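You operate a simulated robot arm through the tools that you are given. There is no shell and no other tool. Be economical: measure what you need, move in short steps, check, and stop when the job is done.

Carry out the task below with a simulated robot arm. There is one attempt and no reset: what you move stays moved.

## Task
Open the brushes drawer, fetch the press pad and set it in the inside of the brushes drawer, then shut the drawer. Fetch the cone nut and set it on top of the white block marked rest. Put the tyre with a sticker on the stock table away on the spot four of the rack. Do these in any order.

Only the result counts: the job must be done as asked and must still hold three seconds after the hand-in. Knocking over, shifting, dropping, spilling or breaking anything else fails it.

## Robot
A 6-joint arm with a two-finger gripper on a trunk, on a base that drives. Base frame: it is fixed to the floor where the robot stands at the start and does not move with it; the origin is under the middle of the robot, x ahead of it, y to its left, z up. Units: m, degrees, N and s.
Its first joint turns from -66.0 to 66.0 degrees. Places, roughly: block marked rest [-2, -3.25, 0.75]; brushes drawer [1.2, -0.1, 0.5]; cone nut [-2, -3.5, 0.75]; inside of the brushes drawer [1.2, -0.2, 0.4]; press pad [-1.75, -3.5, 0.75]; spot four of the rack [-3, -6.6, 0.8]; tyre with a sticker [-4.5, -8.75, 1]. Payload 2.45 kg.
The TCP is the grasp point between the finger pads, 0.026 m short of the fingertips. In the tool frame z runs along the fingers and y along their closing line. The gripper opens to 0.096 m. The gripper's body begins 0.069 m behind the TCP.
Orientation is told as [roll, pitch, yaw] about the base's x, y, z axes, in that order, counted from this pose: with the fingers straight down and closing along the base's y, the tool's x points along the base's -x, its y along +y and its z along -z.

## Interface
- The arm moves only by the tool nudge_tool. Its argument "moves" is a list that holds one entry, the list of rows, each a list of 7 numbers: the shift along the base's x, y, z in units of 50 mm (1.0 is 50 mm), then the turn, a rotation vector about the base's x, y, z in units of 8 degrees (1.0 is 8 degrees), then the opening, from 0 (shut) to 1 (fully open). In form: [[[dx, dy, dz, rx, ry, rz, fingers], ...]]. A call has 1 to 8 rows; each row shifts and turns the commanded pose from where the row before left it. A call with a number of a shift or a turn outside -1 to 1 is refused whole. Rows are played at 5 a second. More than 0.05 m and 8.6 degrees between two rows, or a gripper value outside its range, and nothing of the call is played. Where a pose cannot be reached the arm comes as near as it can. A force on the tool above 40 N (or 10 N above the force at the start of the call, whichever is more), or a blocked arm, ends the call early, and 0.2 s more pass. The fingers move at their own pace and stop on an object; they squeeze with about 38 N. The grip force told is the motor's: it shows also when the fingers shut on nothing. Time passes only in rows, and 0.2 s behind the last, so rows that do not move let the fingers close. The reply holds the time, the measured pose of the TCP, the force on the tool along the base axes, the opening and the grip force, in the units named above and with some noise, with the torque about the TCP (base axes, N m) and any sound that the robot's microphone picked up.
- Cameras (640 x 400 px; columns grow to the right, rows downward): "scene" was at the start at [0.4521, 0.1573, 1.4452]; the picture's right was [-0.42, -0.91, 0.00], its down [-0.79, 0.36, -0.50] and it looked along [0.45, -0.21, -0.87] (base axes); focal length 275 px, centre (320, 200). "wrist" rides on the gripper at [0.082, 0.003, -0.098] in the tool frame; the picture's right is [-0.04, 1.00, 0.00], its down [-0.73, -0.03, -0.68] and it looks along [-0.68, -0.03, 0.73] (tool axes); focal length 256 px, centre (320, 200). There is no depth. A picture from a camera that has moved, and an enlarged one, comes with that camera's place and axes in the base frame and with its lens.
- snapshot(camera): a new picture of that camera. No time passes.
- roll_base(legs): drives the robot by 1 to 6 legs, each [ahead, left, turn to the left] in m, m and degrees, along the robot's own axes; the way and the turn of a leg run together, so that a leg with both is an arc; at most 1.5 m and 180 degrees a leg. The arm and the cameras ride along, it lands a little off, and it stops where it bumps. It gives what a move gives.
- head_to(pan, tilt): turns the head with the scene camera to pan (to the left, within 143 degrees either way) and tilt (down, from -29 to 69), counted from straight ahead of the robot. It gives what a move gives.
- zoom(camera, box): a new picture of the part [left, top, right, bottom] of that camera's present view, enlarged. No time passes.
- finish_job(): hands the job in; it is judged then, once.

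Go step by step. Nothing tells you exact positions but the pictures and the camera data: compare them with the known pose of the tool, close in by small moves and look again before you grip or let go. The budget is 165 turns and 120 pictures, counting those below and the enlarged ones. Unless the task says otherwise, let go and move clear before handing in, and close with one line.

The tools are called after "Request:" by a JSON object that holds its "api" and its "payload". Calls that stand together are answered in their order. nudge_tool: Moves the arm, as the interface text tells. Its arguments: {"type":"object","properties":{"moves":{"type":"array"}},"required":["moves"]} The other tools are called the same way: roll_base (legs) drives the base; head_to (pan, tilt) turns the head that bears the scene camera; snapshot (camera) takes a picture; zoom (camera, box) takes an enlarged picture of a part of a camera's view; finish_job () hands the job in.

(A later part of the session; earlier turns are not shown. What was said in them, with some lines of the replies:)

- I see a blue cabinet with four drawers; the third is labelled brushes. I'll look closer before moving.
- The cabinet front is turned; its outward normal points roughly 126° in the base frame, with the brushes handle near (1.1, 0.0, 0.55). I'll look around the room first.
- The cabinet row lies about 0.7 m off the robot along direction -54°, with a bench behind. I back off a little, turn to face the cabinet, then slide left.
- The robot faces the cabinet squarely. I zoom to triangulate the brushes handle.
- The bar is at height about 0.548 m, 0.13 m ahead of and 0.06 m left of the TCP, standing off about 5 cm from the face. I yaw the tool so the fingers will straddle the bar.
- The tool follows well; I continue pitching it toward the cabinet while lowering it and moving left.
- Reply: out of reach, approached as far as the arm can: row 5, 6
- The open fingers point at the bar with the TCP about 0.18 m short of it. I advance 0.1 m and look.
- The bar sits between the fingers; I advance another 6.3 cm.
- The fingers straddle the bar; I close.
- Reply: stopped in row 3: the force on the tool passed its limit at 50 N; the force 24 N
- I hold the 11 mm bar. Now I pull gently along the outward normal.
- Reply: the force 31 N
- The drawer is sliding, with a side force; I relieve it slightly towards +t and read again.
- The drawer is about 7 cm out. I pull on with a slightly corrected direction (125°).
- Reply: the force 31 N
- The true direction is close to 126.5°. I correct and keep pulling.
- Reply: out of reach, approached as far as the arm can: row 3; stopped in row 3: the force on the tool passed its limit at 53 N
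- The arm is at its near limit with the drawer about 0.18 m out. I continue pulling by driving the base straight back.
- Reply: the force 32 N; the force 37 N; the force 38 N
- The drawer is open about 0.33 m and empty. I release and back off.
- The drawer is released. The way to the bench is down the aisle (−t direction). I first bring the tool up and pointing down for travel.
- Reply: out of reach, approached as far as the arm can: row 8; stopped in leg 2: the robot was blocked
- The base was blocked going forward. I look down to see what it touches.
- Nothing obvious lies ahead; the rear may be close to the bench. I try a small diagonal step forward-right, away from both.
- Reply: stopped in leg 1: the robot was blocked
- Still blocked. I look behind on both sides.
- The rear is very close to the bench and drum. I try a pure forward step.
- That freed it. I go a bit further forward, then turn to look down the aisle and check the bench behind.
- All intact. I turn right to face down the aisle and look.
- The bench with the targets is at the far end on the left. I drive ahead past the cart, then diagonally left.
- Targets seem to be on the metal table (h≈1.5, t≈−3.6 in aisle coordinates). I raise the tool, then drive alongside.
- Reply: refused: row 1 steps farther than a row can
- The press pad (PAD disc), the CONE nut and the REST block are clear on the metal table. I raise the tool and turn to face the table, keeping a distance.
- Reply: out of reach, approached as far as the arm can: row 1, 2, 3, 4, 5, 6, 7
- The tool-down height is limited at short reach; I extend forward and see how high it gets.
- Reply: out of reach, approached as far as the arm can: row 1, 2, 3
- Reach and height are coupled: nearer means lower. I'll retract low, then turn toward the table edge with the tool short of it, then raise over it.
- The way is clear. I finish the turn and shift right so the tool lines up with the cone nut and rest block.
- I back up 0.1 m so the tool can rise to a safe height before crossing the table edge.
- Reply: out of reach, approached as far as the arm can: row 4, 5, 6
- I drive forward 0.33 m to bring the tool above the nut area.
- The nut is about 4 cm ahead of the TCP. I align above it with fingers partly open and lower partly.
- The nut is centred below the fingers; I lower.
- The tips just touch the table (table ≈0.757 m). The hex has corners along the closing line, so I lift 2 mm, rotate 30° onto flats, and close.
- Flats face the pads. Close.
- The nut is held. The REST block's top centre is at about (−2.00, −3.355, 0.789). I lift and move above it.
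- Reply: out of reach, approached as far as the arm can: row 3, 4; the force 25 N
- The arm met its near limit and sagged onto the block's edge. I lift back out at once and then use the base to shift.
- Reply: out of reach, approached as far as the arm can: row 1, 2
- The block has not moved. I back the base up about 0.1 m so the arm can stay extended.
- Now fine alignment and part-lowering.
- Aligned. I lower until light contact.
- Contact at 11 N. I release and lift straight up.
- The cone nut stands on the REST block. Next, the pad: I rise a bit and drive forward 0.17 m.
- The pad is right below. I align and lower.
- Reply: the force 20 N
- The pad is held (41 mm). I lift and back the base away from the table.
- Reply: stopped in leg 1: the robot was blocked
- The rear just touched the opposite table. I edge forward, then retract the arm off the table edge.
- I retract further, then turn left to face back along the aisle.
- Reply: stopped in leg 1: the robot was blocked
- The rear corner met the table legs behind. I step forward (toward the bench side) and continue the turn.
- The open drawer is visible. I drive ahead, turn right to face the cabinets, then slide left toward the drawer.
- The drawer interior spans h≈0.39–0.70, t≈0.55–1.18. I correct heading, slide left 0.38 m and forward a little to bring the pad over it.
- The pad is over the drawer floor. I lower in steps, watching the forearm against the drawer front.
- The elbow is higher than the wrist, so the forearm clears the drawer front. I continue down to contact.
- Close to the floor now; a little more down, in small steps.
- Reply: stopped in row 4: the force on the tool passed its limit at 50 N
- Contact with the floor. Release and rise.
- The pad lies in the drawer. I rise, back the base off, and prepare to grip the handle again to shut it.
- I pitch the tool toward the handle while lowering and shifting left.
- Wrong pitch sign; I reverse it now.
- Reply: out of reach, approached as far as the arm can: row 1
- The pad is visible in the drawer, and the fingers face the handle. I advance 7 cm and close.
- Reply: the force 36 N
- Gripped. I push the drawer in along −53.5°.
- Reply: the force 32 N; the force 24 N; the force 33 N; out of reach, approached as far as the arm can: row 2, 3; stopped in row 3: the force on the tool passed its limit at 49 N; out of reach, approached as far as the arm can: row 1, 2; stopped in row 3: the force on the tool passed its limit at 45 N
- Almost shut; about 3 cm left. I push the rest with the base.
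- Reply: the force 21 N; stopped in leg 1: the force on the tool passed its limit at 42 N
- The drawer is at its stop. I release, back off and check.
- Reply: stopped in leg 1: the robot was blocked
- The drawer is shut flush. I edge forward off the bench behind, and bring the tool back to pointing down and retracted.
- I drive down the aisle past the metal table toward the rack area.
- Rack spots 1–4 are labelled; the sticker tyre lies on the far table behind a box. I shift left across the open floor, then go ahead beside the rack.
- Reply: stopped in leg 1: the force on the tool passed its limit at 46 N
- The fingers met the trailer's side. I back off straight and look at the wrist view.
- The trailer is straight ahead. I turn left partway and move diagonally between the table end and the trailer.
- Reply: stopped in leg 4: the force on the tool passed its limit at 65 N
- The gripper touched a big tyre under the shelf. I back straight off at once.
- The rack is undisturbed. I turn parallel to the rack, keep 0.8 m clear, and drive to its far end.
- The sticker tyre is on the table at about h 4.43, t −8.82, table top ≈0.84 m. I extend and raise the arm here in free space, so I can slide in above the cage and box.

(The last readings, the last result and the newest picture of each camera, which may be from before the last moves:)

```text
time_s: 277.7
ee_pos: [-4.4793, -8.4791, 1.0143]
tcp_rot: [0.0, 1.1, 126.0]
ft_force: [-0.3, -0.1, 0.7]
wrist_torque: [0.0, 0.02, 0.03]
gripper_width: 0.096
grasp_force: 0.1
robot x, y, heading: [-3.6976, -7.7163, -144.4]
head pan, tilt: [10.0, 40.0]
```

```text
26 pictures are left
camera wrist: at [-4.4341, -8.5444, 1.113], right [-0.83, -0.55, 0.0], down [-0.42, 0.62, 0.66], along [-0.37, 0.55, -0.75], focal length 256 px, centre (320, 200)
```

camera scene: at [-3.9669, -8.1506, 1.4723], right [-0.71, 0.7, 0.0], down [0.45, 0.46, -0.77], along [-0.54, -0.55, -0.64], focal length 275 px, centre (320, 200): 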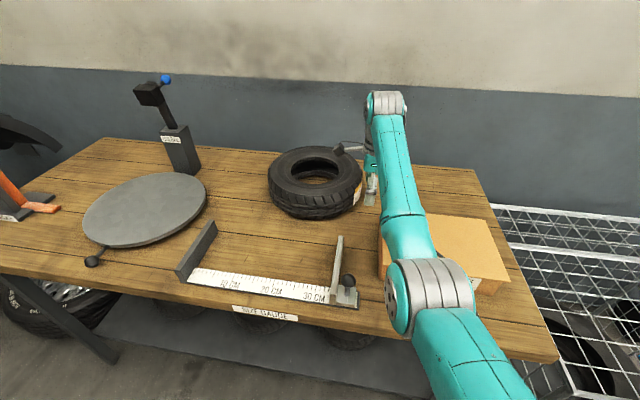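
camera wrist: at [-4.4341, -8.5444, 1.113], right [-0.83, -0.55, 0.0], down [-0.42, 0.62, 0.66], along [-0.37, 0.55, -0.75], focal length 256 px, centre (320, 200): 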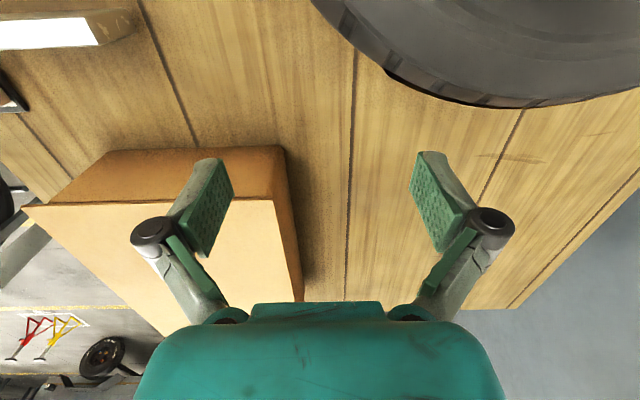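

The arm is above the table, right of the tyre. The near wall of the tyre is at about h 4.33, t −8.70; I shift the base there.

Request:
{"api": "roll_base", "payload": {"legs": [[0.05, 0.175, 0]]}}

Request:
{"api": "snapshot", "payload": {"camera": "wrist"}}

Request:
{"api": "snapshot", "payload": {"camera": "scene"}}

```text
time_s: 279.2
ee_pos: [-4.4178, -8.6507, 1.0142]
tcp_rot: [-0.2, 1.2, 126.0]
ft_force: [0.0, 0.0, 0.1]
wrist_torque: [0.01, 0.0, 0.0]
gripper_width: 0.0961
grasp_force: 0.1
robot x, y, heading: [-3.6376, -7.884, -144.8]
head pan, tilt: [10.0, 40.0]
```

```text
25 pictures are left
camera wrist: at [-4.3736, -8.7168, 1.113], right [-0.83, -0.55, 0.0], down [-0.42, 0.62, 0.66], along [-0.37, 0.55, -0.75], focal length 256 px, centre (320, 200)
```

wrist: 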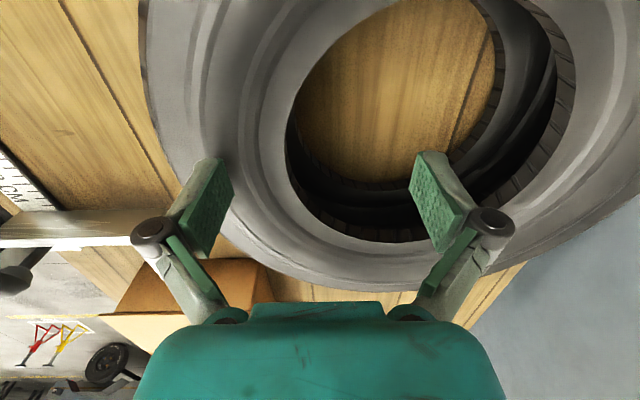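

```text
24 pictures are left
camera scene: at [-3.9066, -8.3228, 1.4722], right [-0.71, 0.7, 0.0], down [0.45, 0.46, -0.77], along [-0.54, -0.55, -0.64], focal length 275 px, centre (320, 200)
```

scene: 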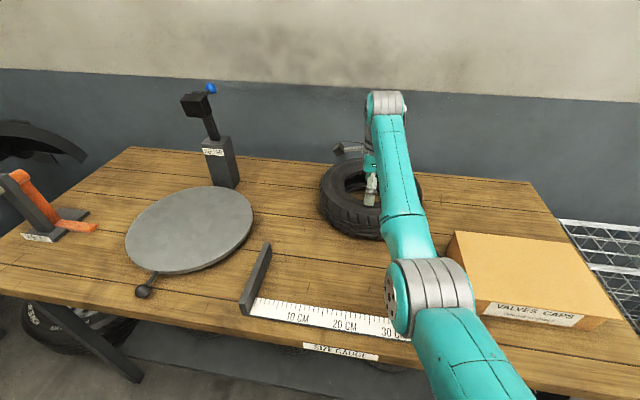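

Two views give tyre top at z≈0.976, centre h 4.32, t −8.76; the near wall centre is t≈−8.648. I move the base back 5 cm and check.

Request:
{"api": "roll_base", "payload": {"legs": [[-0.05, 0, 0]]}}

Request:
{"api": "snapshot", "payload": {"camera": "wrist"}}

```text
time_s: 280.1
ee_pos: [-4.3782, -8.6218, 1.0151]
tcp_rot: [-0.1, 1.1, 126.0]
ft_force: [0.4, 0.9, 0.3]
wrist_torque: [0.03, -0.02, 0.02]
gripper_width: 0.096
grasp_force: 0.0
robot x, y, heading: [-3.6006, -7.8543, -144.5]
head pan, tilt: [10.0, 40.0]
```

```text
23 pictures are left
camera wrist: at [-4.3331, -8.688, 1.1131], right [-0.83, -0.55, 0.0], down [-0.42, 0.62, 0.66], along [-0.37, 0.55, -0.75], focal length 256 px, centre (320, 200)
```

wrist: 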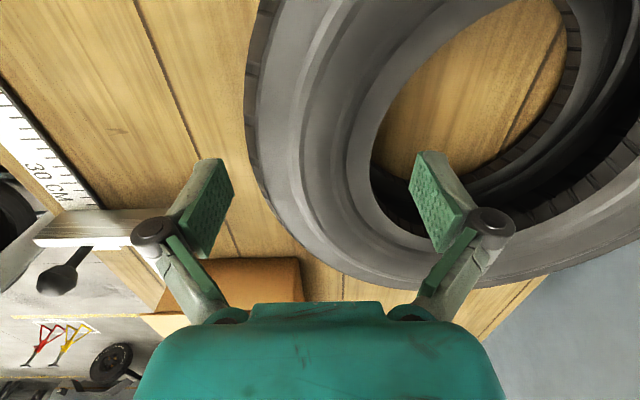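

The wall is between the fingers. I nudge 4 mm and lower.

Request:
{"api": "nudge_tool", "payload": {"moves": [[[0.06, 0.045, -0.3, 0, 0, 0, 1], [0, 0, -0.5, 0, 0, 0, 1], [0, 0, -0.5, 0, 0, 0, 1], [0, 0, -0.3, 0, 0, 0, 1]]]}}

Request:
{"api": "snapshot", "payload": {"camera": "wrist"}}

```text
time_s: 281.1
ee_pos: [-4.3768, -8.6196, 0.9381]
tcp_rot: [0.1, 1.2, 125.9]
ft_force: [1.1, 0.9, 17.4]
wrist_torque: [0.44, -0.51, 0.04]
gripper_width: 0.0967
grasp_force: 0.1
robot x, y, heading: [-3.5991, -7.8554, -144.1]
head pan, tilt: [10.0, 40.0]
```

```text
22 pictures are left
camera wrist: at [-4.3321, -8.685, 1.037], right [-0.83, -0.56, 0.0], down [-0.41, 0.62, 0.66], along [-0.37, 0.55, -0.75], focal length 256 px, centre (320, 200)
```

wrist: 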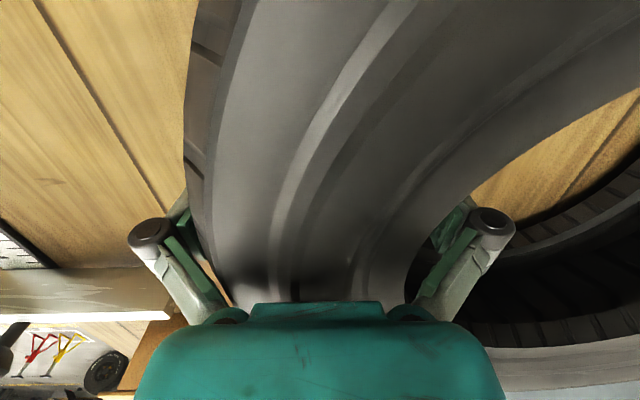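

The palm touches the tyre's top – fully seated. I raise 5 mm and close.

Request:
{"api": "nudge_tool", "payload": {"moves": [[[0, 0, 0.1, 0, 0, 0, 1], [0, 0, 0, 0, 0, 0, 0], [0, 0, 0, 0, 0, 0, 0], [0, 0, 0, 0, 0, 0, 0], [0, 0, 0, 0, 0, 0, 0]]]}}

Request:
{"api": "nudge_tool", "payload": {"moves": [[[0, 0, 0.3, 0, 0, 0, 0], [0, 0, 0.4, 0, 0, 0, 0]]]}}

Request:
{"api": "snapshot", "payload": {"camera": "wrist"}}

Request:
{"api": "snapshot", "payload": {"camera": "scene"}}

```text
time_s: 281.8
ee_pos: [-4.3742, -8.6167, 0.9435]
tcp_rot: [-0.2, 1.2, 126.1]
ft_force: [9.5, 8.6, 15.5]
wrist_torque: [0.5, -1.08, 0.2]
gripper_width: 0.0578
grasp_force: 37.7
robot x, y, heading: [-3.5954, -7.8554, -144.3]
head pan, tilt: [10.0, 40.0]
stopped in row 3: the force on the tool passed its limit at 54 N (the readings are from after the stop); the commanded pose is now the measured one
```

```text
time_s: 282.4
ee_pos: [-4.3742, -8.6187, 0.9744]
tcp_rot: [-0.2, 1.1, 126.0]
ft_force: [0.0, -0.1, -7.5]
wrist_torque: [0.52, -0.71, 0.01]
gripper_width: 0.0573
grasp_force: 37.8
robot x, y, heading: [-3.599, -7.8548, -144.4]
head pan, tilt: [10.0, 40.0]
```

```text
21 pictures are left
camera wrist: at [-4.3303, -8.6865, 1.0733], right [-0.83, -0.56, -0.01], down [-0.42, 0.62, 0.66], along [-0.37, 0.56, -0.75], focal length 256 px, centre (320, 200)
```

wrist: 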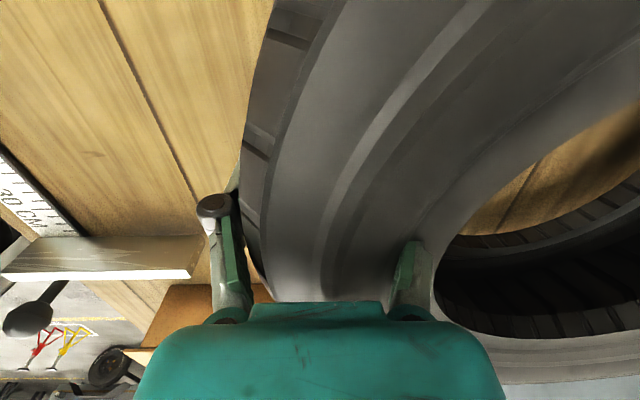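

```text
20 pictures are left
camera scene: at [-3.8664, -8.2941, 1.4721], right [-0.71, 0.7, 0.0], down [0.45, 0.46, -0.77], along [-0.54, -0.55, -0.64], focal length 275 px, centre (320, 200)
```

scene: 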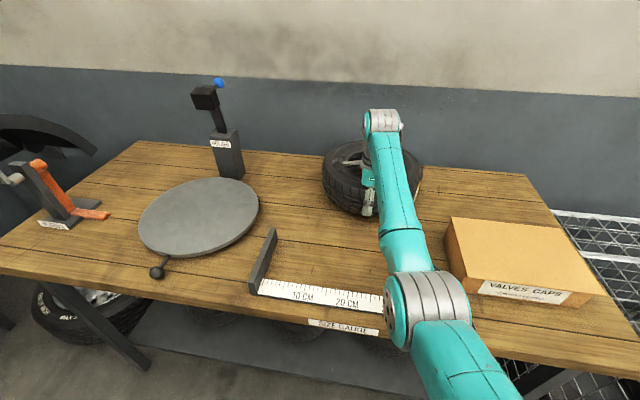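

The tyre is held (≈0.75 kg). I raise it, edge forward to clear the box, slide right over the cage, then back out past the rack end.

Request:
{"api": "nudge_tool", "payload": {"moves": [[[-0.1, -0.07, 0.5, 0, 0, 0, 0], [-0.1, -0.07, 0.5, 0, 0, 0, 0]]]}}

Request:
{"api": "roll_base", "payload": {"legs": [[0.07, 0, 0], [0, -0.4, 0]]}}

Request:
{"api": "snapshot", "payload": {"camera": "scene"}}

```text
time_s: 283.0
ee_pos: [-4.384, -8.628, 1.023]
tcp_rot: [-0.3, 1.1, 126.0]
ft_force: [0.0, -0.2, -7.9]
wrist_torque: [0.59, -0.78, 0.01]
gripper_width: 0.0574
grasp_force: 38.2
robot x, y, heading: [-3.5987, -7.8571, -144.4]
head pan, tilt: [10.0, 40.0]
```

```text
time_s: 286.1
ee_pos: [-4.6742, -8.3405, 1.0254]
tcp_rot: [-0.2, 1.1, 125.5]
ft_force: [0.6, 0.3, -7.5]
wrist_torque: [0.5, -0.72, 0.02]
gripper_width: 0.0572
grasp_force: 38.5
robot x, y, heading: [-3.8832, -7.5753, -145.1]
head pan, tilt: [10.0, 40.0]
```

```text
19 pictures are left
camera scene: at [-4.1534, -8.011, 1.4721], right [-0.71, 0.71, 0.0], down [0.45, 0.46, -0.77], along [-0.54, -0.54, -0.64], focal length 275 px, centre (320, 200)
```

scene: 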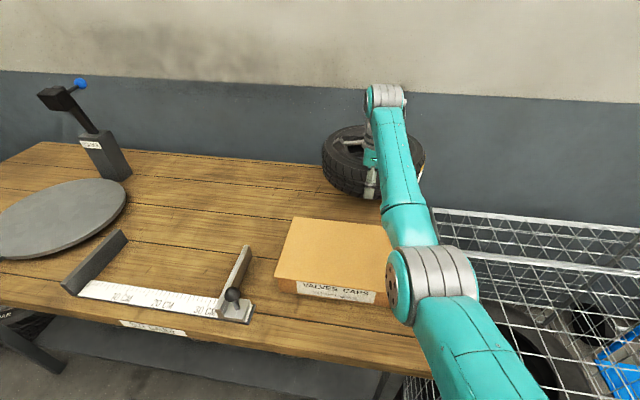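

Request:
{"api": "roll_base", "payload": {"legs": [[0, 0, 1.5], [0, -0.92, 0]]}}

Request:
{"api": "snapshot", "payload": {"camera": "scene"}}

```text
time_s: 291.4
ee_pos: [-5.2373, -7.56, 1.0244]
tcp_rot: [-0.3, 1.1, 125.6]
ft_force: [0.4, 0.2, -6.7]
wrist_torque: [0.49, -0.76, 0.0]
gripper_width: 0.0565
grasp_force: 38.1
robot x, y, heading: [-4.4459, -6.7892, -145.0]
head pan, tilt: [10.0, 40.0]
```

```text
18 pictures are left
camera scene: at [-4.7166, -7.2307, 1.4721], right [-0.71, 0.71, 0.0], down [0.45, 0.46, -0.77], along [-0.54, -0.54, -0.64], focal length 275 px, centre (320, 200)
```

scene: 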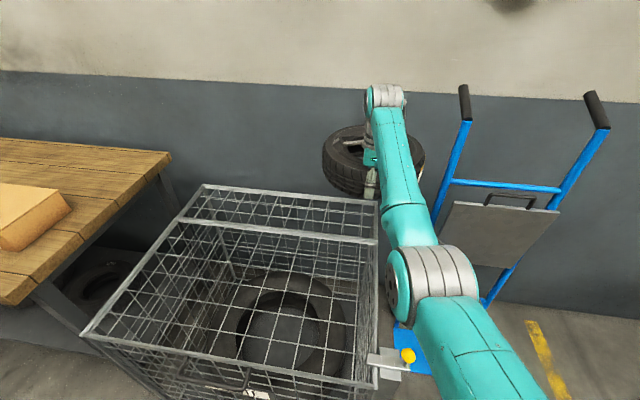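

I back out and shift away from the rack.

Request:
{"api": "roll_base", "payload": {"legs": [[-0.4, 0, 0], [-0.33, -0.45, 0]]}}

Request:
{"api": "nudge_tool", "payload": {"moves": [[[0, 0, -0.8, 0, 0, 0, 0], [0, 0, -0.8, 0, 0, 0, 0], [0.5, 0.35, -0.5, 0, 0, 0, 0], [0.5, 0.35, -0.5, 0, 0, 0, 0], [0.5, 0.35, -0.5, 0, 0, 0, 0], [0.5, 0.35, -0.5, 0, 0, 0, 0], [0.5, 0.35, -0.5, 0, 0, 0, 0], [0.5, 0.35, -0.5, 0, 0, 0, 0]]]}}

```text
time_s: 296.8
ee_pos: [-4.8895, -6.7704, 1.0235]
tcp_rot: [-0.3, 1.1, 126.1]
ft_force: [0.4, -0.6, -6.8]
wrist_torque: [0.55, -0.72, 0.02]
gripper_width: 0.0568
grasp_force: 37.3
robot x, y, heading: [-4.1032, -5.994, -144.5]
head pan, tilt: [10.0, 40.0]
```

```text
time_s: 298.6
ee_pos: [-4.7388, -6.6676, 0.796]
tcp_rot: [-0.2, 1.1, 126.1]
ft_force: [0.1, 0.2, -7.8]
wrist_torque: [0.5, -0.74, 0.01]
gripper_width: 0.0566
grasp_force: 38.2
robot x, y, heading: [-4.1057, -5.9992, -144.2]
head pan, tilt: [10.0, 40.0]
```

I retract the arm further and position for the turn, clear of the jack stands and rack.

Request:
{"api": "nudge_tool", "payload": {"moves": [[[0.5, 0.35, -0.4, 0, 0, 0, 0], [0.5, 0.35, -0.4, 0, 0, 0, 0], [0.5, 0.35, -0.4, 0, 0, 0, 0], [0.5, 0.35, -0.4, 0, 0, 0, 0]]]}}

Request:
{"api": "roll_base", "payload": {"legs": [[0.0, -0.18, 0], [-0.24, 0, 0], [0, 0, 45]]}}

Request:
{"api": "head_to", "payload": {"pan": 15, "tilt": 40}}

Request:
{"api": "snapshot", "payload": {"camera": "scene"}}

```text
time_s: 299.6
ee_pos: [-4.6384, -6.5971, 0.7133]
tcp_rot: [-0.4, 1.2, 126.1]
ft_force: [0.5, -0.1, -7.4]
wrist_torque: [0.51, -0.71, 0.0]
gripper_width: 0.0564
grasp_force: 37.5
robot x, y, heading: [-4.1042, -5.9969, -144.4]
head pan, tilt: [10.0, 40.0]
```

```text
time_s: 304.5
ee_pos: [-3.9868, -6.5166, 0.7131]
tcp_rot: [-0.3, 1.1, 170.0]
ft_force: [-0.5, 1.6, -7.8]
wrist_torque: [0.9, -0.2, 0.01]
gripper_width: 0.0559
grasp_force: 38.5
robot x, y, heading: [-4.021, -5.7137, -100.3]
head pan, tilt: [10.0, 40.0]
```

```text
time_s: 305.1
ee_pos: [-3.9871, -6.5162, 0.712]
tcp_rot: [-0.2, 1.1, 170.1]
ft_force: [0.2, 0.2, -6.7]
wrist_torque: [0.91, -0.17, 0.02]
gripper_width: 0.0558
grasp_force: 38.3
robot x, y, heading: [-4.019, -5.7196, -100.4]
head pan, tilt: [15.0, 40.0]
```

```text
17 pictures are left
camera scene: at [-3.9006, -6.2173, 1.4722], right [-1.0, -0.08, 0.0], down [-0.05, 0.64, -0.77], along [0.06, -0.76, -0.64], focal length 275 px, centre (320, 200)
```

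scene: 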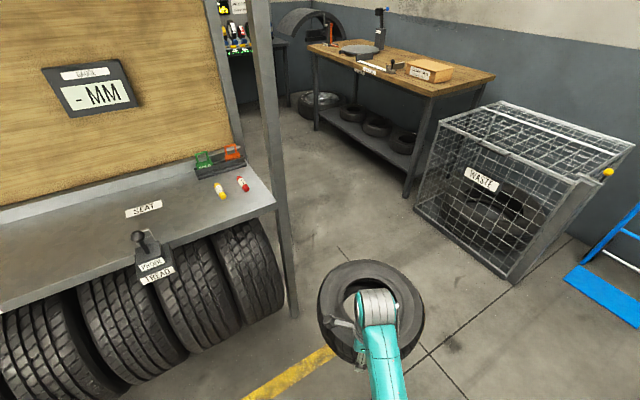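

I shift slightly away from the rack and finish the turn to face it.

Request:
{"api": "roll_base", "payload": {"legs": [[-0.055, -0.058, 0], [0, 0, 46.5]]}}

Request:
{"api": "head_to", "payload": {"pan": 8, "tilt": 38}}

Request:
{"api": "snapshot", "payload": {"camera": "scene"}}

```text
time_s: 308.3
ee_pos: [-3.4581, -6.1744, 0.7126]
tcp_rot: [-0.3, 1.2, -143.0]
ft_force: [0.5, -1.1, -7.7]
wrist_torque: [0.73, 0.53, 0.02]
gripper_width: 0.0555
grasp_force: 37.7
robot x, y, heading: [-4.0642, -5.6489, -53.8]
head pan, tilt: [15.0, 40.0]
```

```text
time_s: 309.0
ee_pos: [-3.4583, -6.1747, 0.7119]
tcp_rot: [-0.4, 1.1, -143.0]
ft_force: [0.5, 0.9, -7.1]
wrist_torque: [0.72, 0.54, 0.0]
gripper_width: 0.0557
grasp_force: 37.7
robot x, y, heading: [-4.0681, -5.653, -53.6]
head pan, tilt: [8.0, 38.0]
```

```text
16 pictures are left
camera scene: at [-3.6238, -5.9164, 1.4752], right [-0.71, -0.7, 0.0], down [-0.43, 0.44, -0.79], along [0.55, -0.56, -0.62], focal length 275 px, centre (320, 200)
```

scene: 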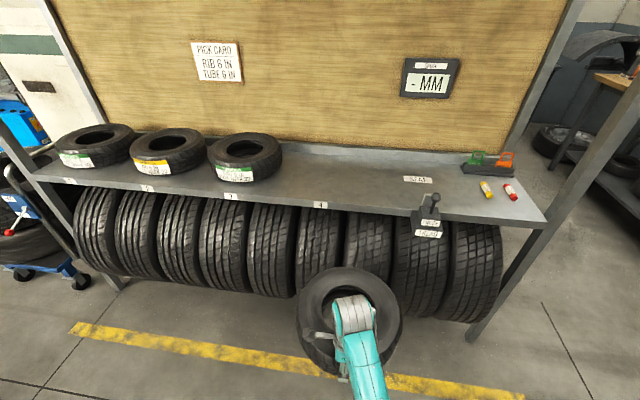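

I have a clear view of spot 4: target centre ≈ h 3.55, t −6.33, shelf ≈0.84. I shift left 0.12 m and slightly back, then extend and raise the tyre.

Request:
{"api": "roll_base", "payload": {"legs": [[-0.08, 0.12, 0]]}}

Request:
{"api": "nudge_tool", "payload": {"moves": [[[0.35, -0.47, 0.5, 0, 0, 0, 0], [0.35, -0.47, 0.5, 0, 0, 0, 0], [0.35, -0.47, 0.5, 0, 0, 0, 0], [0.35, -0.47, 0.5, 0, 0, 0, 0], [0.35, -0.47, 0.6, 0, 0, 0, 0], [0.35, -0.47, 0.6, 0, 0, 0, 0], [0.35, -0.47, 0.6, 0, 0, 0, 0], [0.35, -0.47, 0.6, 0, 0, 0, 0]]]}}

Request:
{"api": "nudge_tool", "payload": {"moves": [[[0.35, -0.47, 0.4, 0, 0, 0, 0], [0.1, -0.13, 0.7, 0, 0, 0, 0], [0, 0, 0.7, 0, 0, 0, 0]]]}}

Request:
{"api": "snapshot", "payload": {"camera": "scene"}}

```text
time_s: 310.3
ee_pos: [-3.4102, -6.0394, 0.7133]
tcp_rot: [-0.3, 1.1, -143.1]
ft_force: [-0.3, 0.5, -7.1]
wrist_torque: [0.72, 0.52, 0.04]
gripper_width: 0.0555
grasp_force: 38.6
robot x, y, heading: [-4.0163, -5.5177, -53.7]
head pan, tilt: [8.0, 38.0]
```

```text
time_s: 312.1
ee_pos: [-3.2585, -6.2382, 0.9192]
tcp_rot: [-0.5, 1.1, -143.1]
ft_force: [0.2, 0.4, -8.6]
wrist_torque: [0.76, 0.6, 0.02]
gripper_width: 0.0553
grasp_force: 38.3
out of reach, approached as far as the arm can: row 3, 4, 5, 6
robot x, y, heading: [-4.0205, -5.5181, -53.5]
head pan, tilt: [8.0, 38.0]
```

```text
time_s: 312.9
ee_pos: [-3.2338, -6.267, 1.0071]
tcp_rot: [-0.5, 1.2, -143.2]
ft_force: [0.4, -0.2, -8.8]
wrist_torque: [0.81, 0.61, 0.0]
gripper_width: 0.0554
grasp_force: 38.0
robot x, y, heading: [-4.0208, -5.5193, -53.8]
head pan, tilt: [8.0, 38.0]
```

```text
15 pictures are left
camera scene: at [-3.5758, -5.7835, 1.475], right [-0.71, -0.7, 0.0], down [-0.43, 0.44, -0.79], along [0.55, -0.56, -0.62], focal length 275 px, centre (320, 200)
```

scene: 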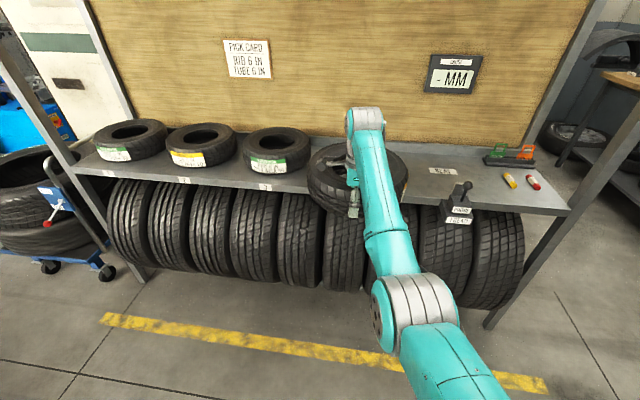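

The tyre is raised and aligned with spot 4. I drive forward 0.3 m.

Request:
{"api": "roll_base", "payload": {"legs": [[0.305, 0, 0]]}}

Request:
{"api": "snapshot", "payload": {"camera": "scene"}}

Request:
{"api": "snapshot", "payload": {"camera": "wrist"}}

```text
time_s: 315.0
ee_pos: [-3.0605, -6.5234, 1.0074]
tcp_rot: [-0.3, 1.0, -143.8]
ft_force: [0.6, -0.3, -7.5]
wrist_torque: [0.73, 0.53, 0.01]
gripper_width: 0.0554
grasp_force: 37.9
robot x, y, heading: [-3.8359, -5.7679, -54.4]
head pan, tilt: [8.0, 38.0]
```

```text
14 pictures are left
camera scene: at [-3.3976, -6.0368, 1.4751], right [-0.72, -0.69, 0.0], down [-0.43, 0.44, -0.79], along [0.54, -0.57, -0.62], focal length 275 px, centre (320, 200)
```

scene: 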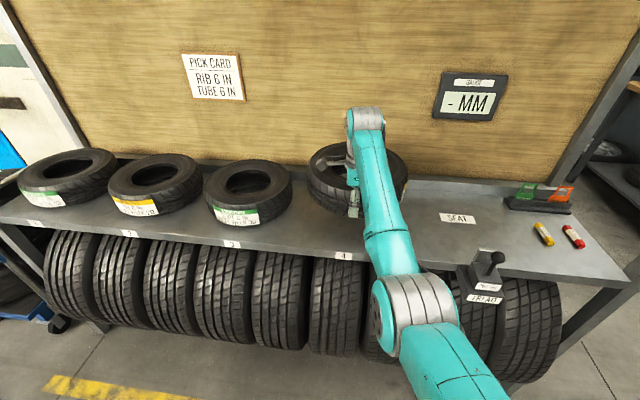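

```text
13 pictures are left
camera wrist: at [-2.9929, -6.4807, 1.1064], right [0.56, -0.83, -0.01], down [-0.62, -0.42, 0.66], along [-0.55, -0.37, -0.75], focal length 256 px, centre (320, 200)
```

wrist: 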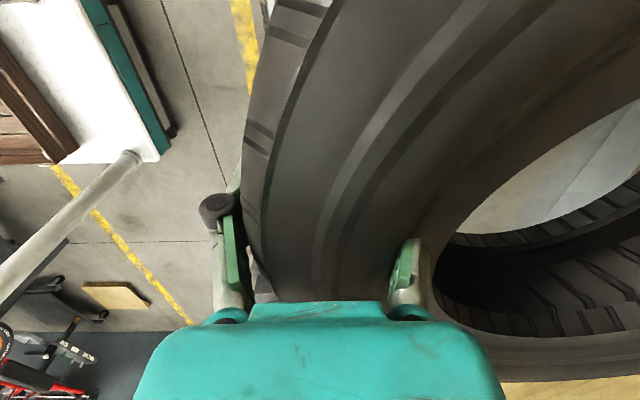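

Aligned with tyres 1–3 to about 1 cm. I fine-adjust and lower step by step until contact.

Request:
{"api": "nudge_tool", "payload": {"moves": [[[0.31, -0.02, 0, 0, 0, 0, 0], [0, 0, -0.6, 0, 0, 0, 0], [0, 0, -0.4, 0, 0, 0, 0], [0, 0, -0.2, 0, 0, 0, 0]]]}}

Request:
{"api": "zoom", "payload": {"camera": "scene", "box": [200, 130, 440, 280]}}

```text
time_s: 316.0
ee_pos: [-3.0437, -6.5257, 0.9493]
tcp_rot: [-0.4, 1.1, -143.7]
ft_force: [-0.3, -0.6, -6.5]
wrist_torque: [0.74, 0.54, -0.01]
gripper_width: 0.0552
grasp_force: 37.9
robot x, y, heading: [-3.8389, -5.7633, -54.2]
head pan, tilt: [8.0, 38.0]
```

```text
2.67 times, centred on (320, 205) of scene
camera zoom: at [-3.3977, -6.0367, 1.4752], right [-0.72, -0.69, 0.0], down [-0.43, 0.44, -0.79], along [0.54, -0.57, -0.62], focal length 733 px, centre (320, 187)
```

zoom: 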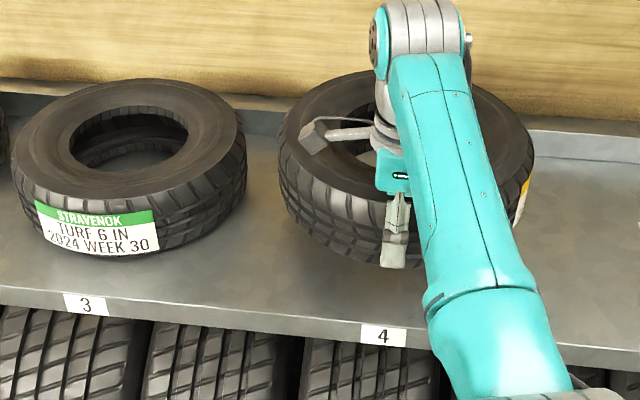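

Request:
{"api": "nudge_tool", "payload": {"moves": [[[0, 0, -0.2, 0, 0, 0, 0], [0, 0, -0.2, 0, 0, 0, 0], [0, 0, -0.15, 0, 0, 0, 0], [0, 0, -0.1, 0, 0, 0, 0], [0, 0, -0.1, 0, 0, 0, 0]]]}}

```text
time_s: 317.2
ee_pos: [-3.0459, -6.526, 0.91]
tcp_rot: [-0.4, 1.3, -143.8]
ft_force: [0.1, 0.2, -7.2]
wrist_torque: [0.74, 0.5, 0.0]
gripper_width: 0.0551
grasp_force: 37.7
robot x, y, heading: [-3.8389, -5.7657, -54.3]
head pan, tilt: [8.0, 38.0]
```

Request:
{"api": "nudge_tool", "payload": {"moves": [[[0, 0, -0.15, 0, 0, 0, 0], [0, 0, -0.1, 0, 0, 0, 0], [0, 0, -0.1, 0, 0, 0, 0]]]}}

Request:
{"api": "zoom", "payload": {"camera": "scene", "box": [200, 130, 440, 280]}}

```text
time_s: 318.0
ee_pos: [-3.045, -6.5258, 0.8954]
tcp_rot: [-0.3, 1.2, -143.8]
ft_force: [-5.5, 7.6, 9.1]
wrist_torque: [0.25, 1.27, -0.45]
gripper_width: 0.0554
grasp_force: 38.2
robot x, y, heading: [-3.8341, -5.767, -54.1]
head pan, tilt: [8.0, 38.0]
```

```text
2.67 times, centred on (320, 205) of scene
camera zoom: at [-3.3982, -6.036, 1.4754], right [-0.72, -0.69, 0.0], down [-0.43, 0.44, -0.79], along [0.55, -0.57, -0.62], focal length 733 px, centre (320, 187)
```

zoom: 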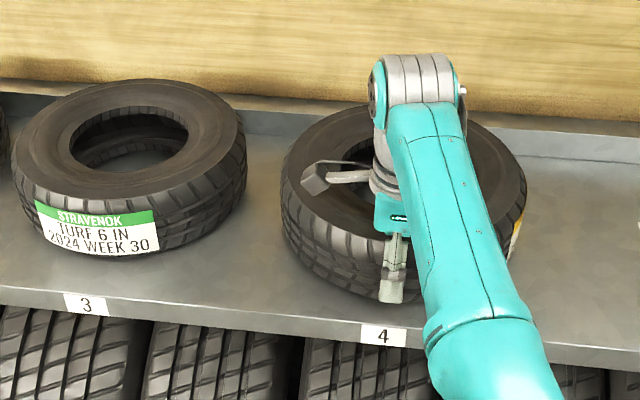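

Contact is beginning. A touch more, then release.

Request:
{"api": "nudge_tool", "payload": {"moves": [[[0, 0, -0.06, 0, 0, 0, 0], [0, 0, 0, 0, 0, 0, 0]]]}}

```text
time_s: 318.8
ee_pos: [-3.045, -6.5242, 0.8951]
tcp_rot: [0.1, 1.2, -143.8]
ft_force: [-8.2, 10.2, 13.4]
wrist_torque: [0.12, 1.51, -0.72]
gripper_width: 0.0551
grasp_force: 38.0
robot x, y, heading: [-3.8389, -5.7681, -54.4]
head pan, tilt: [8.0, 38.0]
stopped in row 2: the force on the tool passed its limit at 41 N (the readings are from after the stop); the commanded pose is now the measured one
```

Seated. I release and lift out.

Request:
{"api": "nudge_tool", "payload": {"moves": [[[0, 0, 0, 0, 0, 0, 0.9], [0, 0, 0, 0, 0, 0, 0.9], [0, 0, 0, 0, 0, 0, 0.9]]]}}

Request:
{"api": "nudge_tool", "payload": {"moves": [[[0, 0, 0.3, 0, 0, 0, 0.9], [0, 0, 0.5, 0, 0, 0, 0.9], [0, 0, 0.7, 0, 0, 0, 0.9], [0.05, -0.06, 0.7, 0, 0, 0, 0.9]]]}}

Request:
{"api": "snapshot", "payload": {"camera": "wrist"}}

Request:
{"api": "snapshot", "payload": {"camera": "scene"}}

```text
time_s: 319.6
ee_pos: [-3.045, -6.5268, 0.8945]
tcp_rot: [-0.1, 1.2, -143.8]
ft_force: [-0.3, -0.2, 0.0]
wrist_torque: [0.02, 0.0, 0.02]
gripper_width: 0.0864
grasp_force: 0.1
robot x, y, heading: [-3.8348, -5.7639, -54.4]
head pan, tilt: [8.0, 38.0]
```

```text
time_s: 320.6
ee_pos: [-3.046, -6.529, 1.004]
tcp_rot: [-0.2, 1.0, -143.7]
ft_force: [-0.5, 0.1, -0.3]
wrist_torque: [0.04, 0.01, 0.0]
gripper_width: 0.0863
grasp_force: 0.0
robot x, y, heading: [-3.8366, -5.7654, -54.1]
head pan, tilt: [8.0, 38.0]
```

```text
10 pictures are left
camera wrist: at [-2.9788, -6.4844, 1.1024], right [0.56, -0.83, 0.0], down [-0.62, -0.42, 0.66], along [-0.55, -0.37, -0.75], focal length 256 px, centre (320, 200)
```

wrist: 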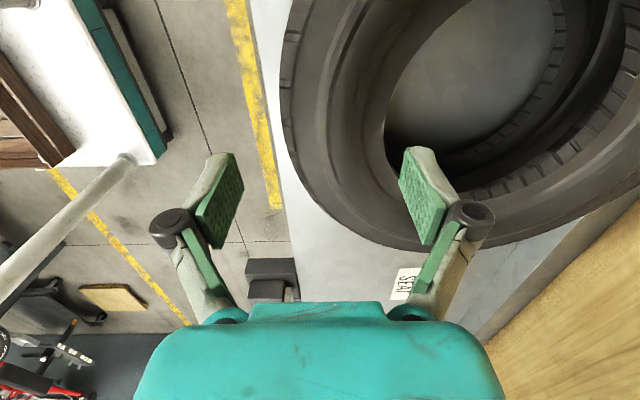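

```text
9 pictures are left
camera scene: at [-3.3977, -6.0366, 1.4752], right [-0.72, -0.69, 0.0], down [-0.43, 0.44, -0.79], along [0.54, -0.57, -0.62], focal length 275 px, centre (320, 200)
```

scene: 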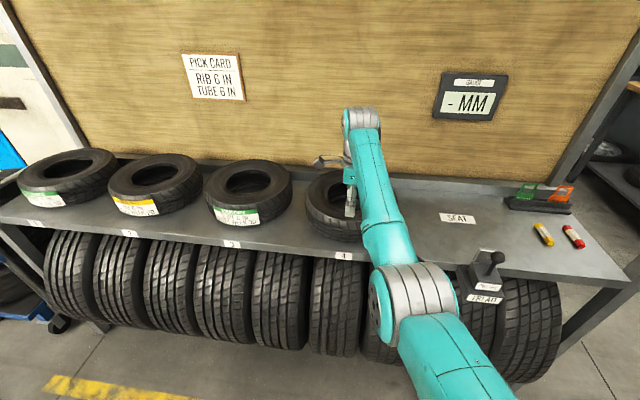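

The tyre sits on the shelf at spot four. I back the base away and check.

Request:
{"api": "roll_base", "payload": {"legs": [[-0.35, 0, 0]]}}

Request:
{"api": "zoom", "payload": {"camera": "scene", "box": [80, 100, 480, 350]}}

```text
time_s: 322.8
ee_pos: [-3.2483, -6.2476, 1.0039]
tcp_rot: [0.0, 1.2, -143.8]
ft_force: [0.7, 0.1, -0.3]
wrist_torque: [0.03, -0.02, 0.02]
gripper_width: 0.0866
grasp_force: 0.2
robot x, y, heading: [-4.0392, -5.4853, -54.3]
head pan, tilt: [8.0, 38.0]
```

```text
1.60 times, centred on (280, 225) of scene
camera zoom: at [-3.6, -5.756, 1.4753], right [-0.72, -0.69, 0.0], down [-0.43, 0.44, -0.79], along [0.54, -0.57, -0.62], focal length 440 px, centre (384, 160)
```

zoom: 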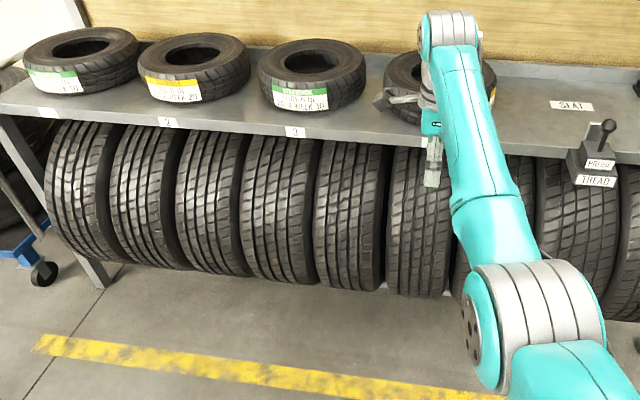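

All looks right. I take one last look toward the metal table to confirm the cone nut still stands.

Request:
{"api": "head_to", "payload": {"pan": 110, "tilt": 18}}

Request:
{"api": "zoom", "payload": {"camera": "scene", "box": [240, 140, 400, 240]}}

```text
time_s: 324.6
ee_pos: [-3.2479, -6.2482, 1.0041]
tcp_rot: [0.0, 1.1, -143.8]
ft_force: [-0.7, 0.3, 1.0]
wrist_torque: [0.0, -0.01, 0.01]
gripper_width: 0.0865
grasp_force: 0.0
robot x, y, heading: [-4.0387, -5.4842, -54.4]
head pan, tilt: [110.0, 18.0]
```

```text
4.00 times, centred on (320, 190) of scene
camera zoom: at [-3.6071, -5.6166, 1.5069], right [0.83, -0.56, 0.0], down [-0.17, -0.26, -0.95], along [0.54, 0.79, -0.31], focal length 1100 px, centre (320, 240)
```

zoom: 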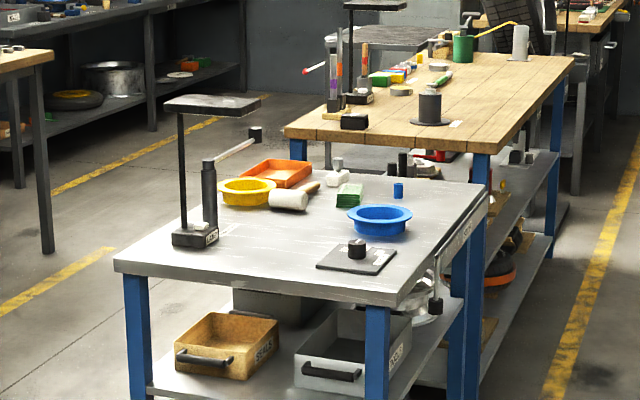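

The nut stands on the REST block and everything else on the table looks in place. I hand in.

Request:
{"api": "finish_job", "payload": {}}

```text
The job is handed in.
```

The press pad is in the shut brushes drawer, the cone nut is on the white REST block, and the sticker tyre is on spot four of the rack. During the job the gripper lightly bumped the trailer and one of the big tyres under the rack. The base also touched the opposite wood table and the workbench behind it. I saw nothing moved in the pictures afterwards.
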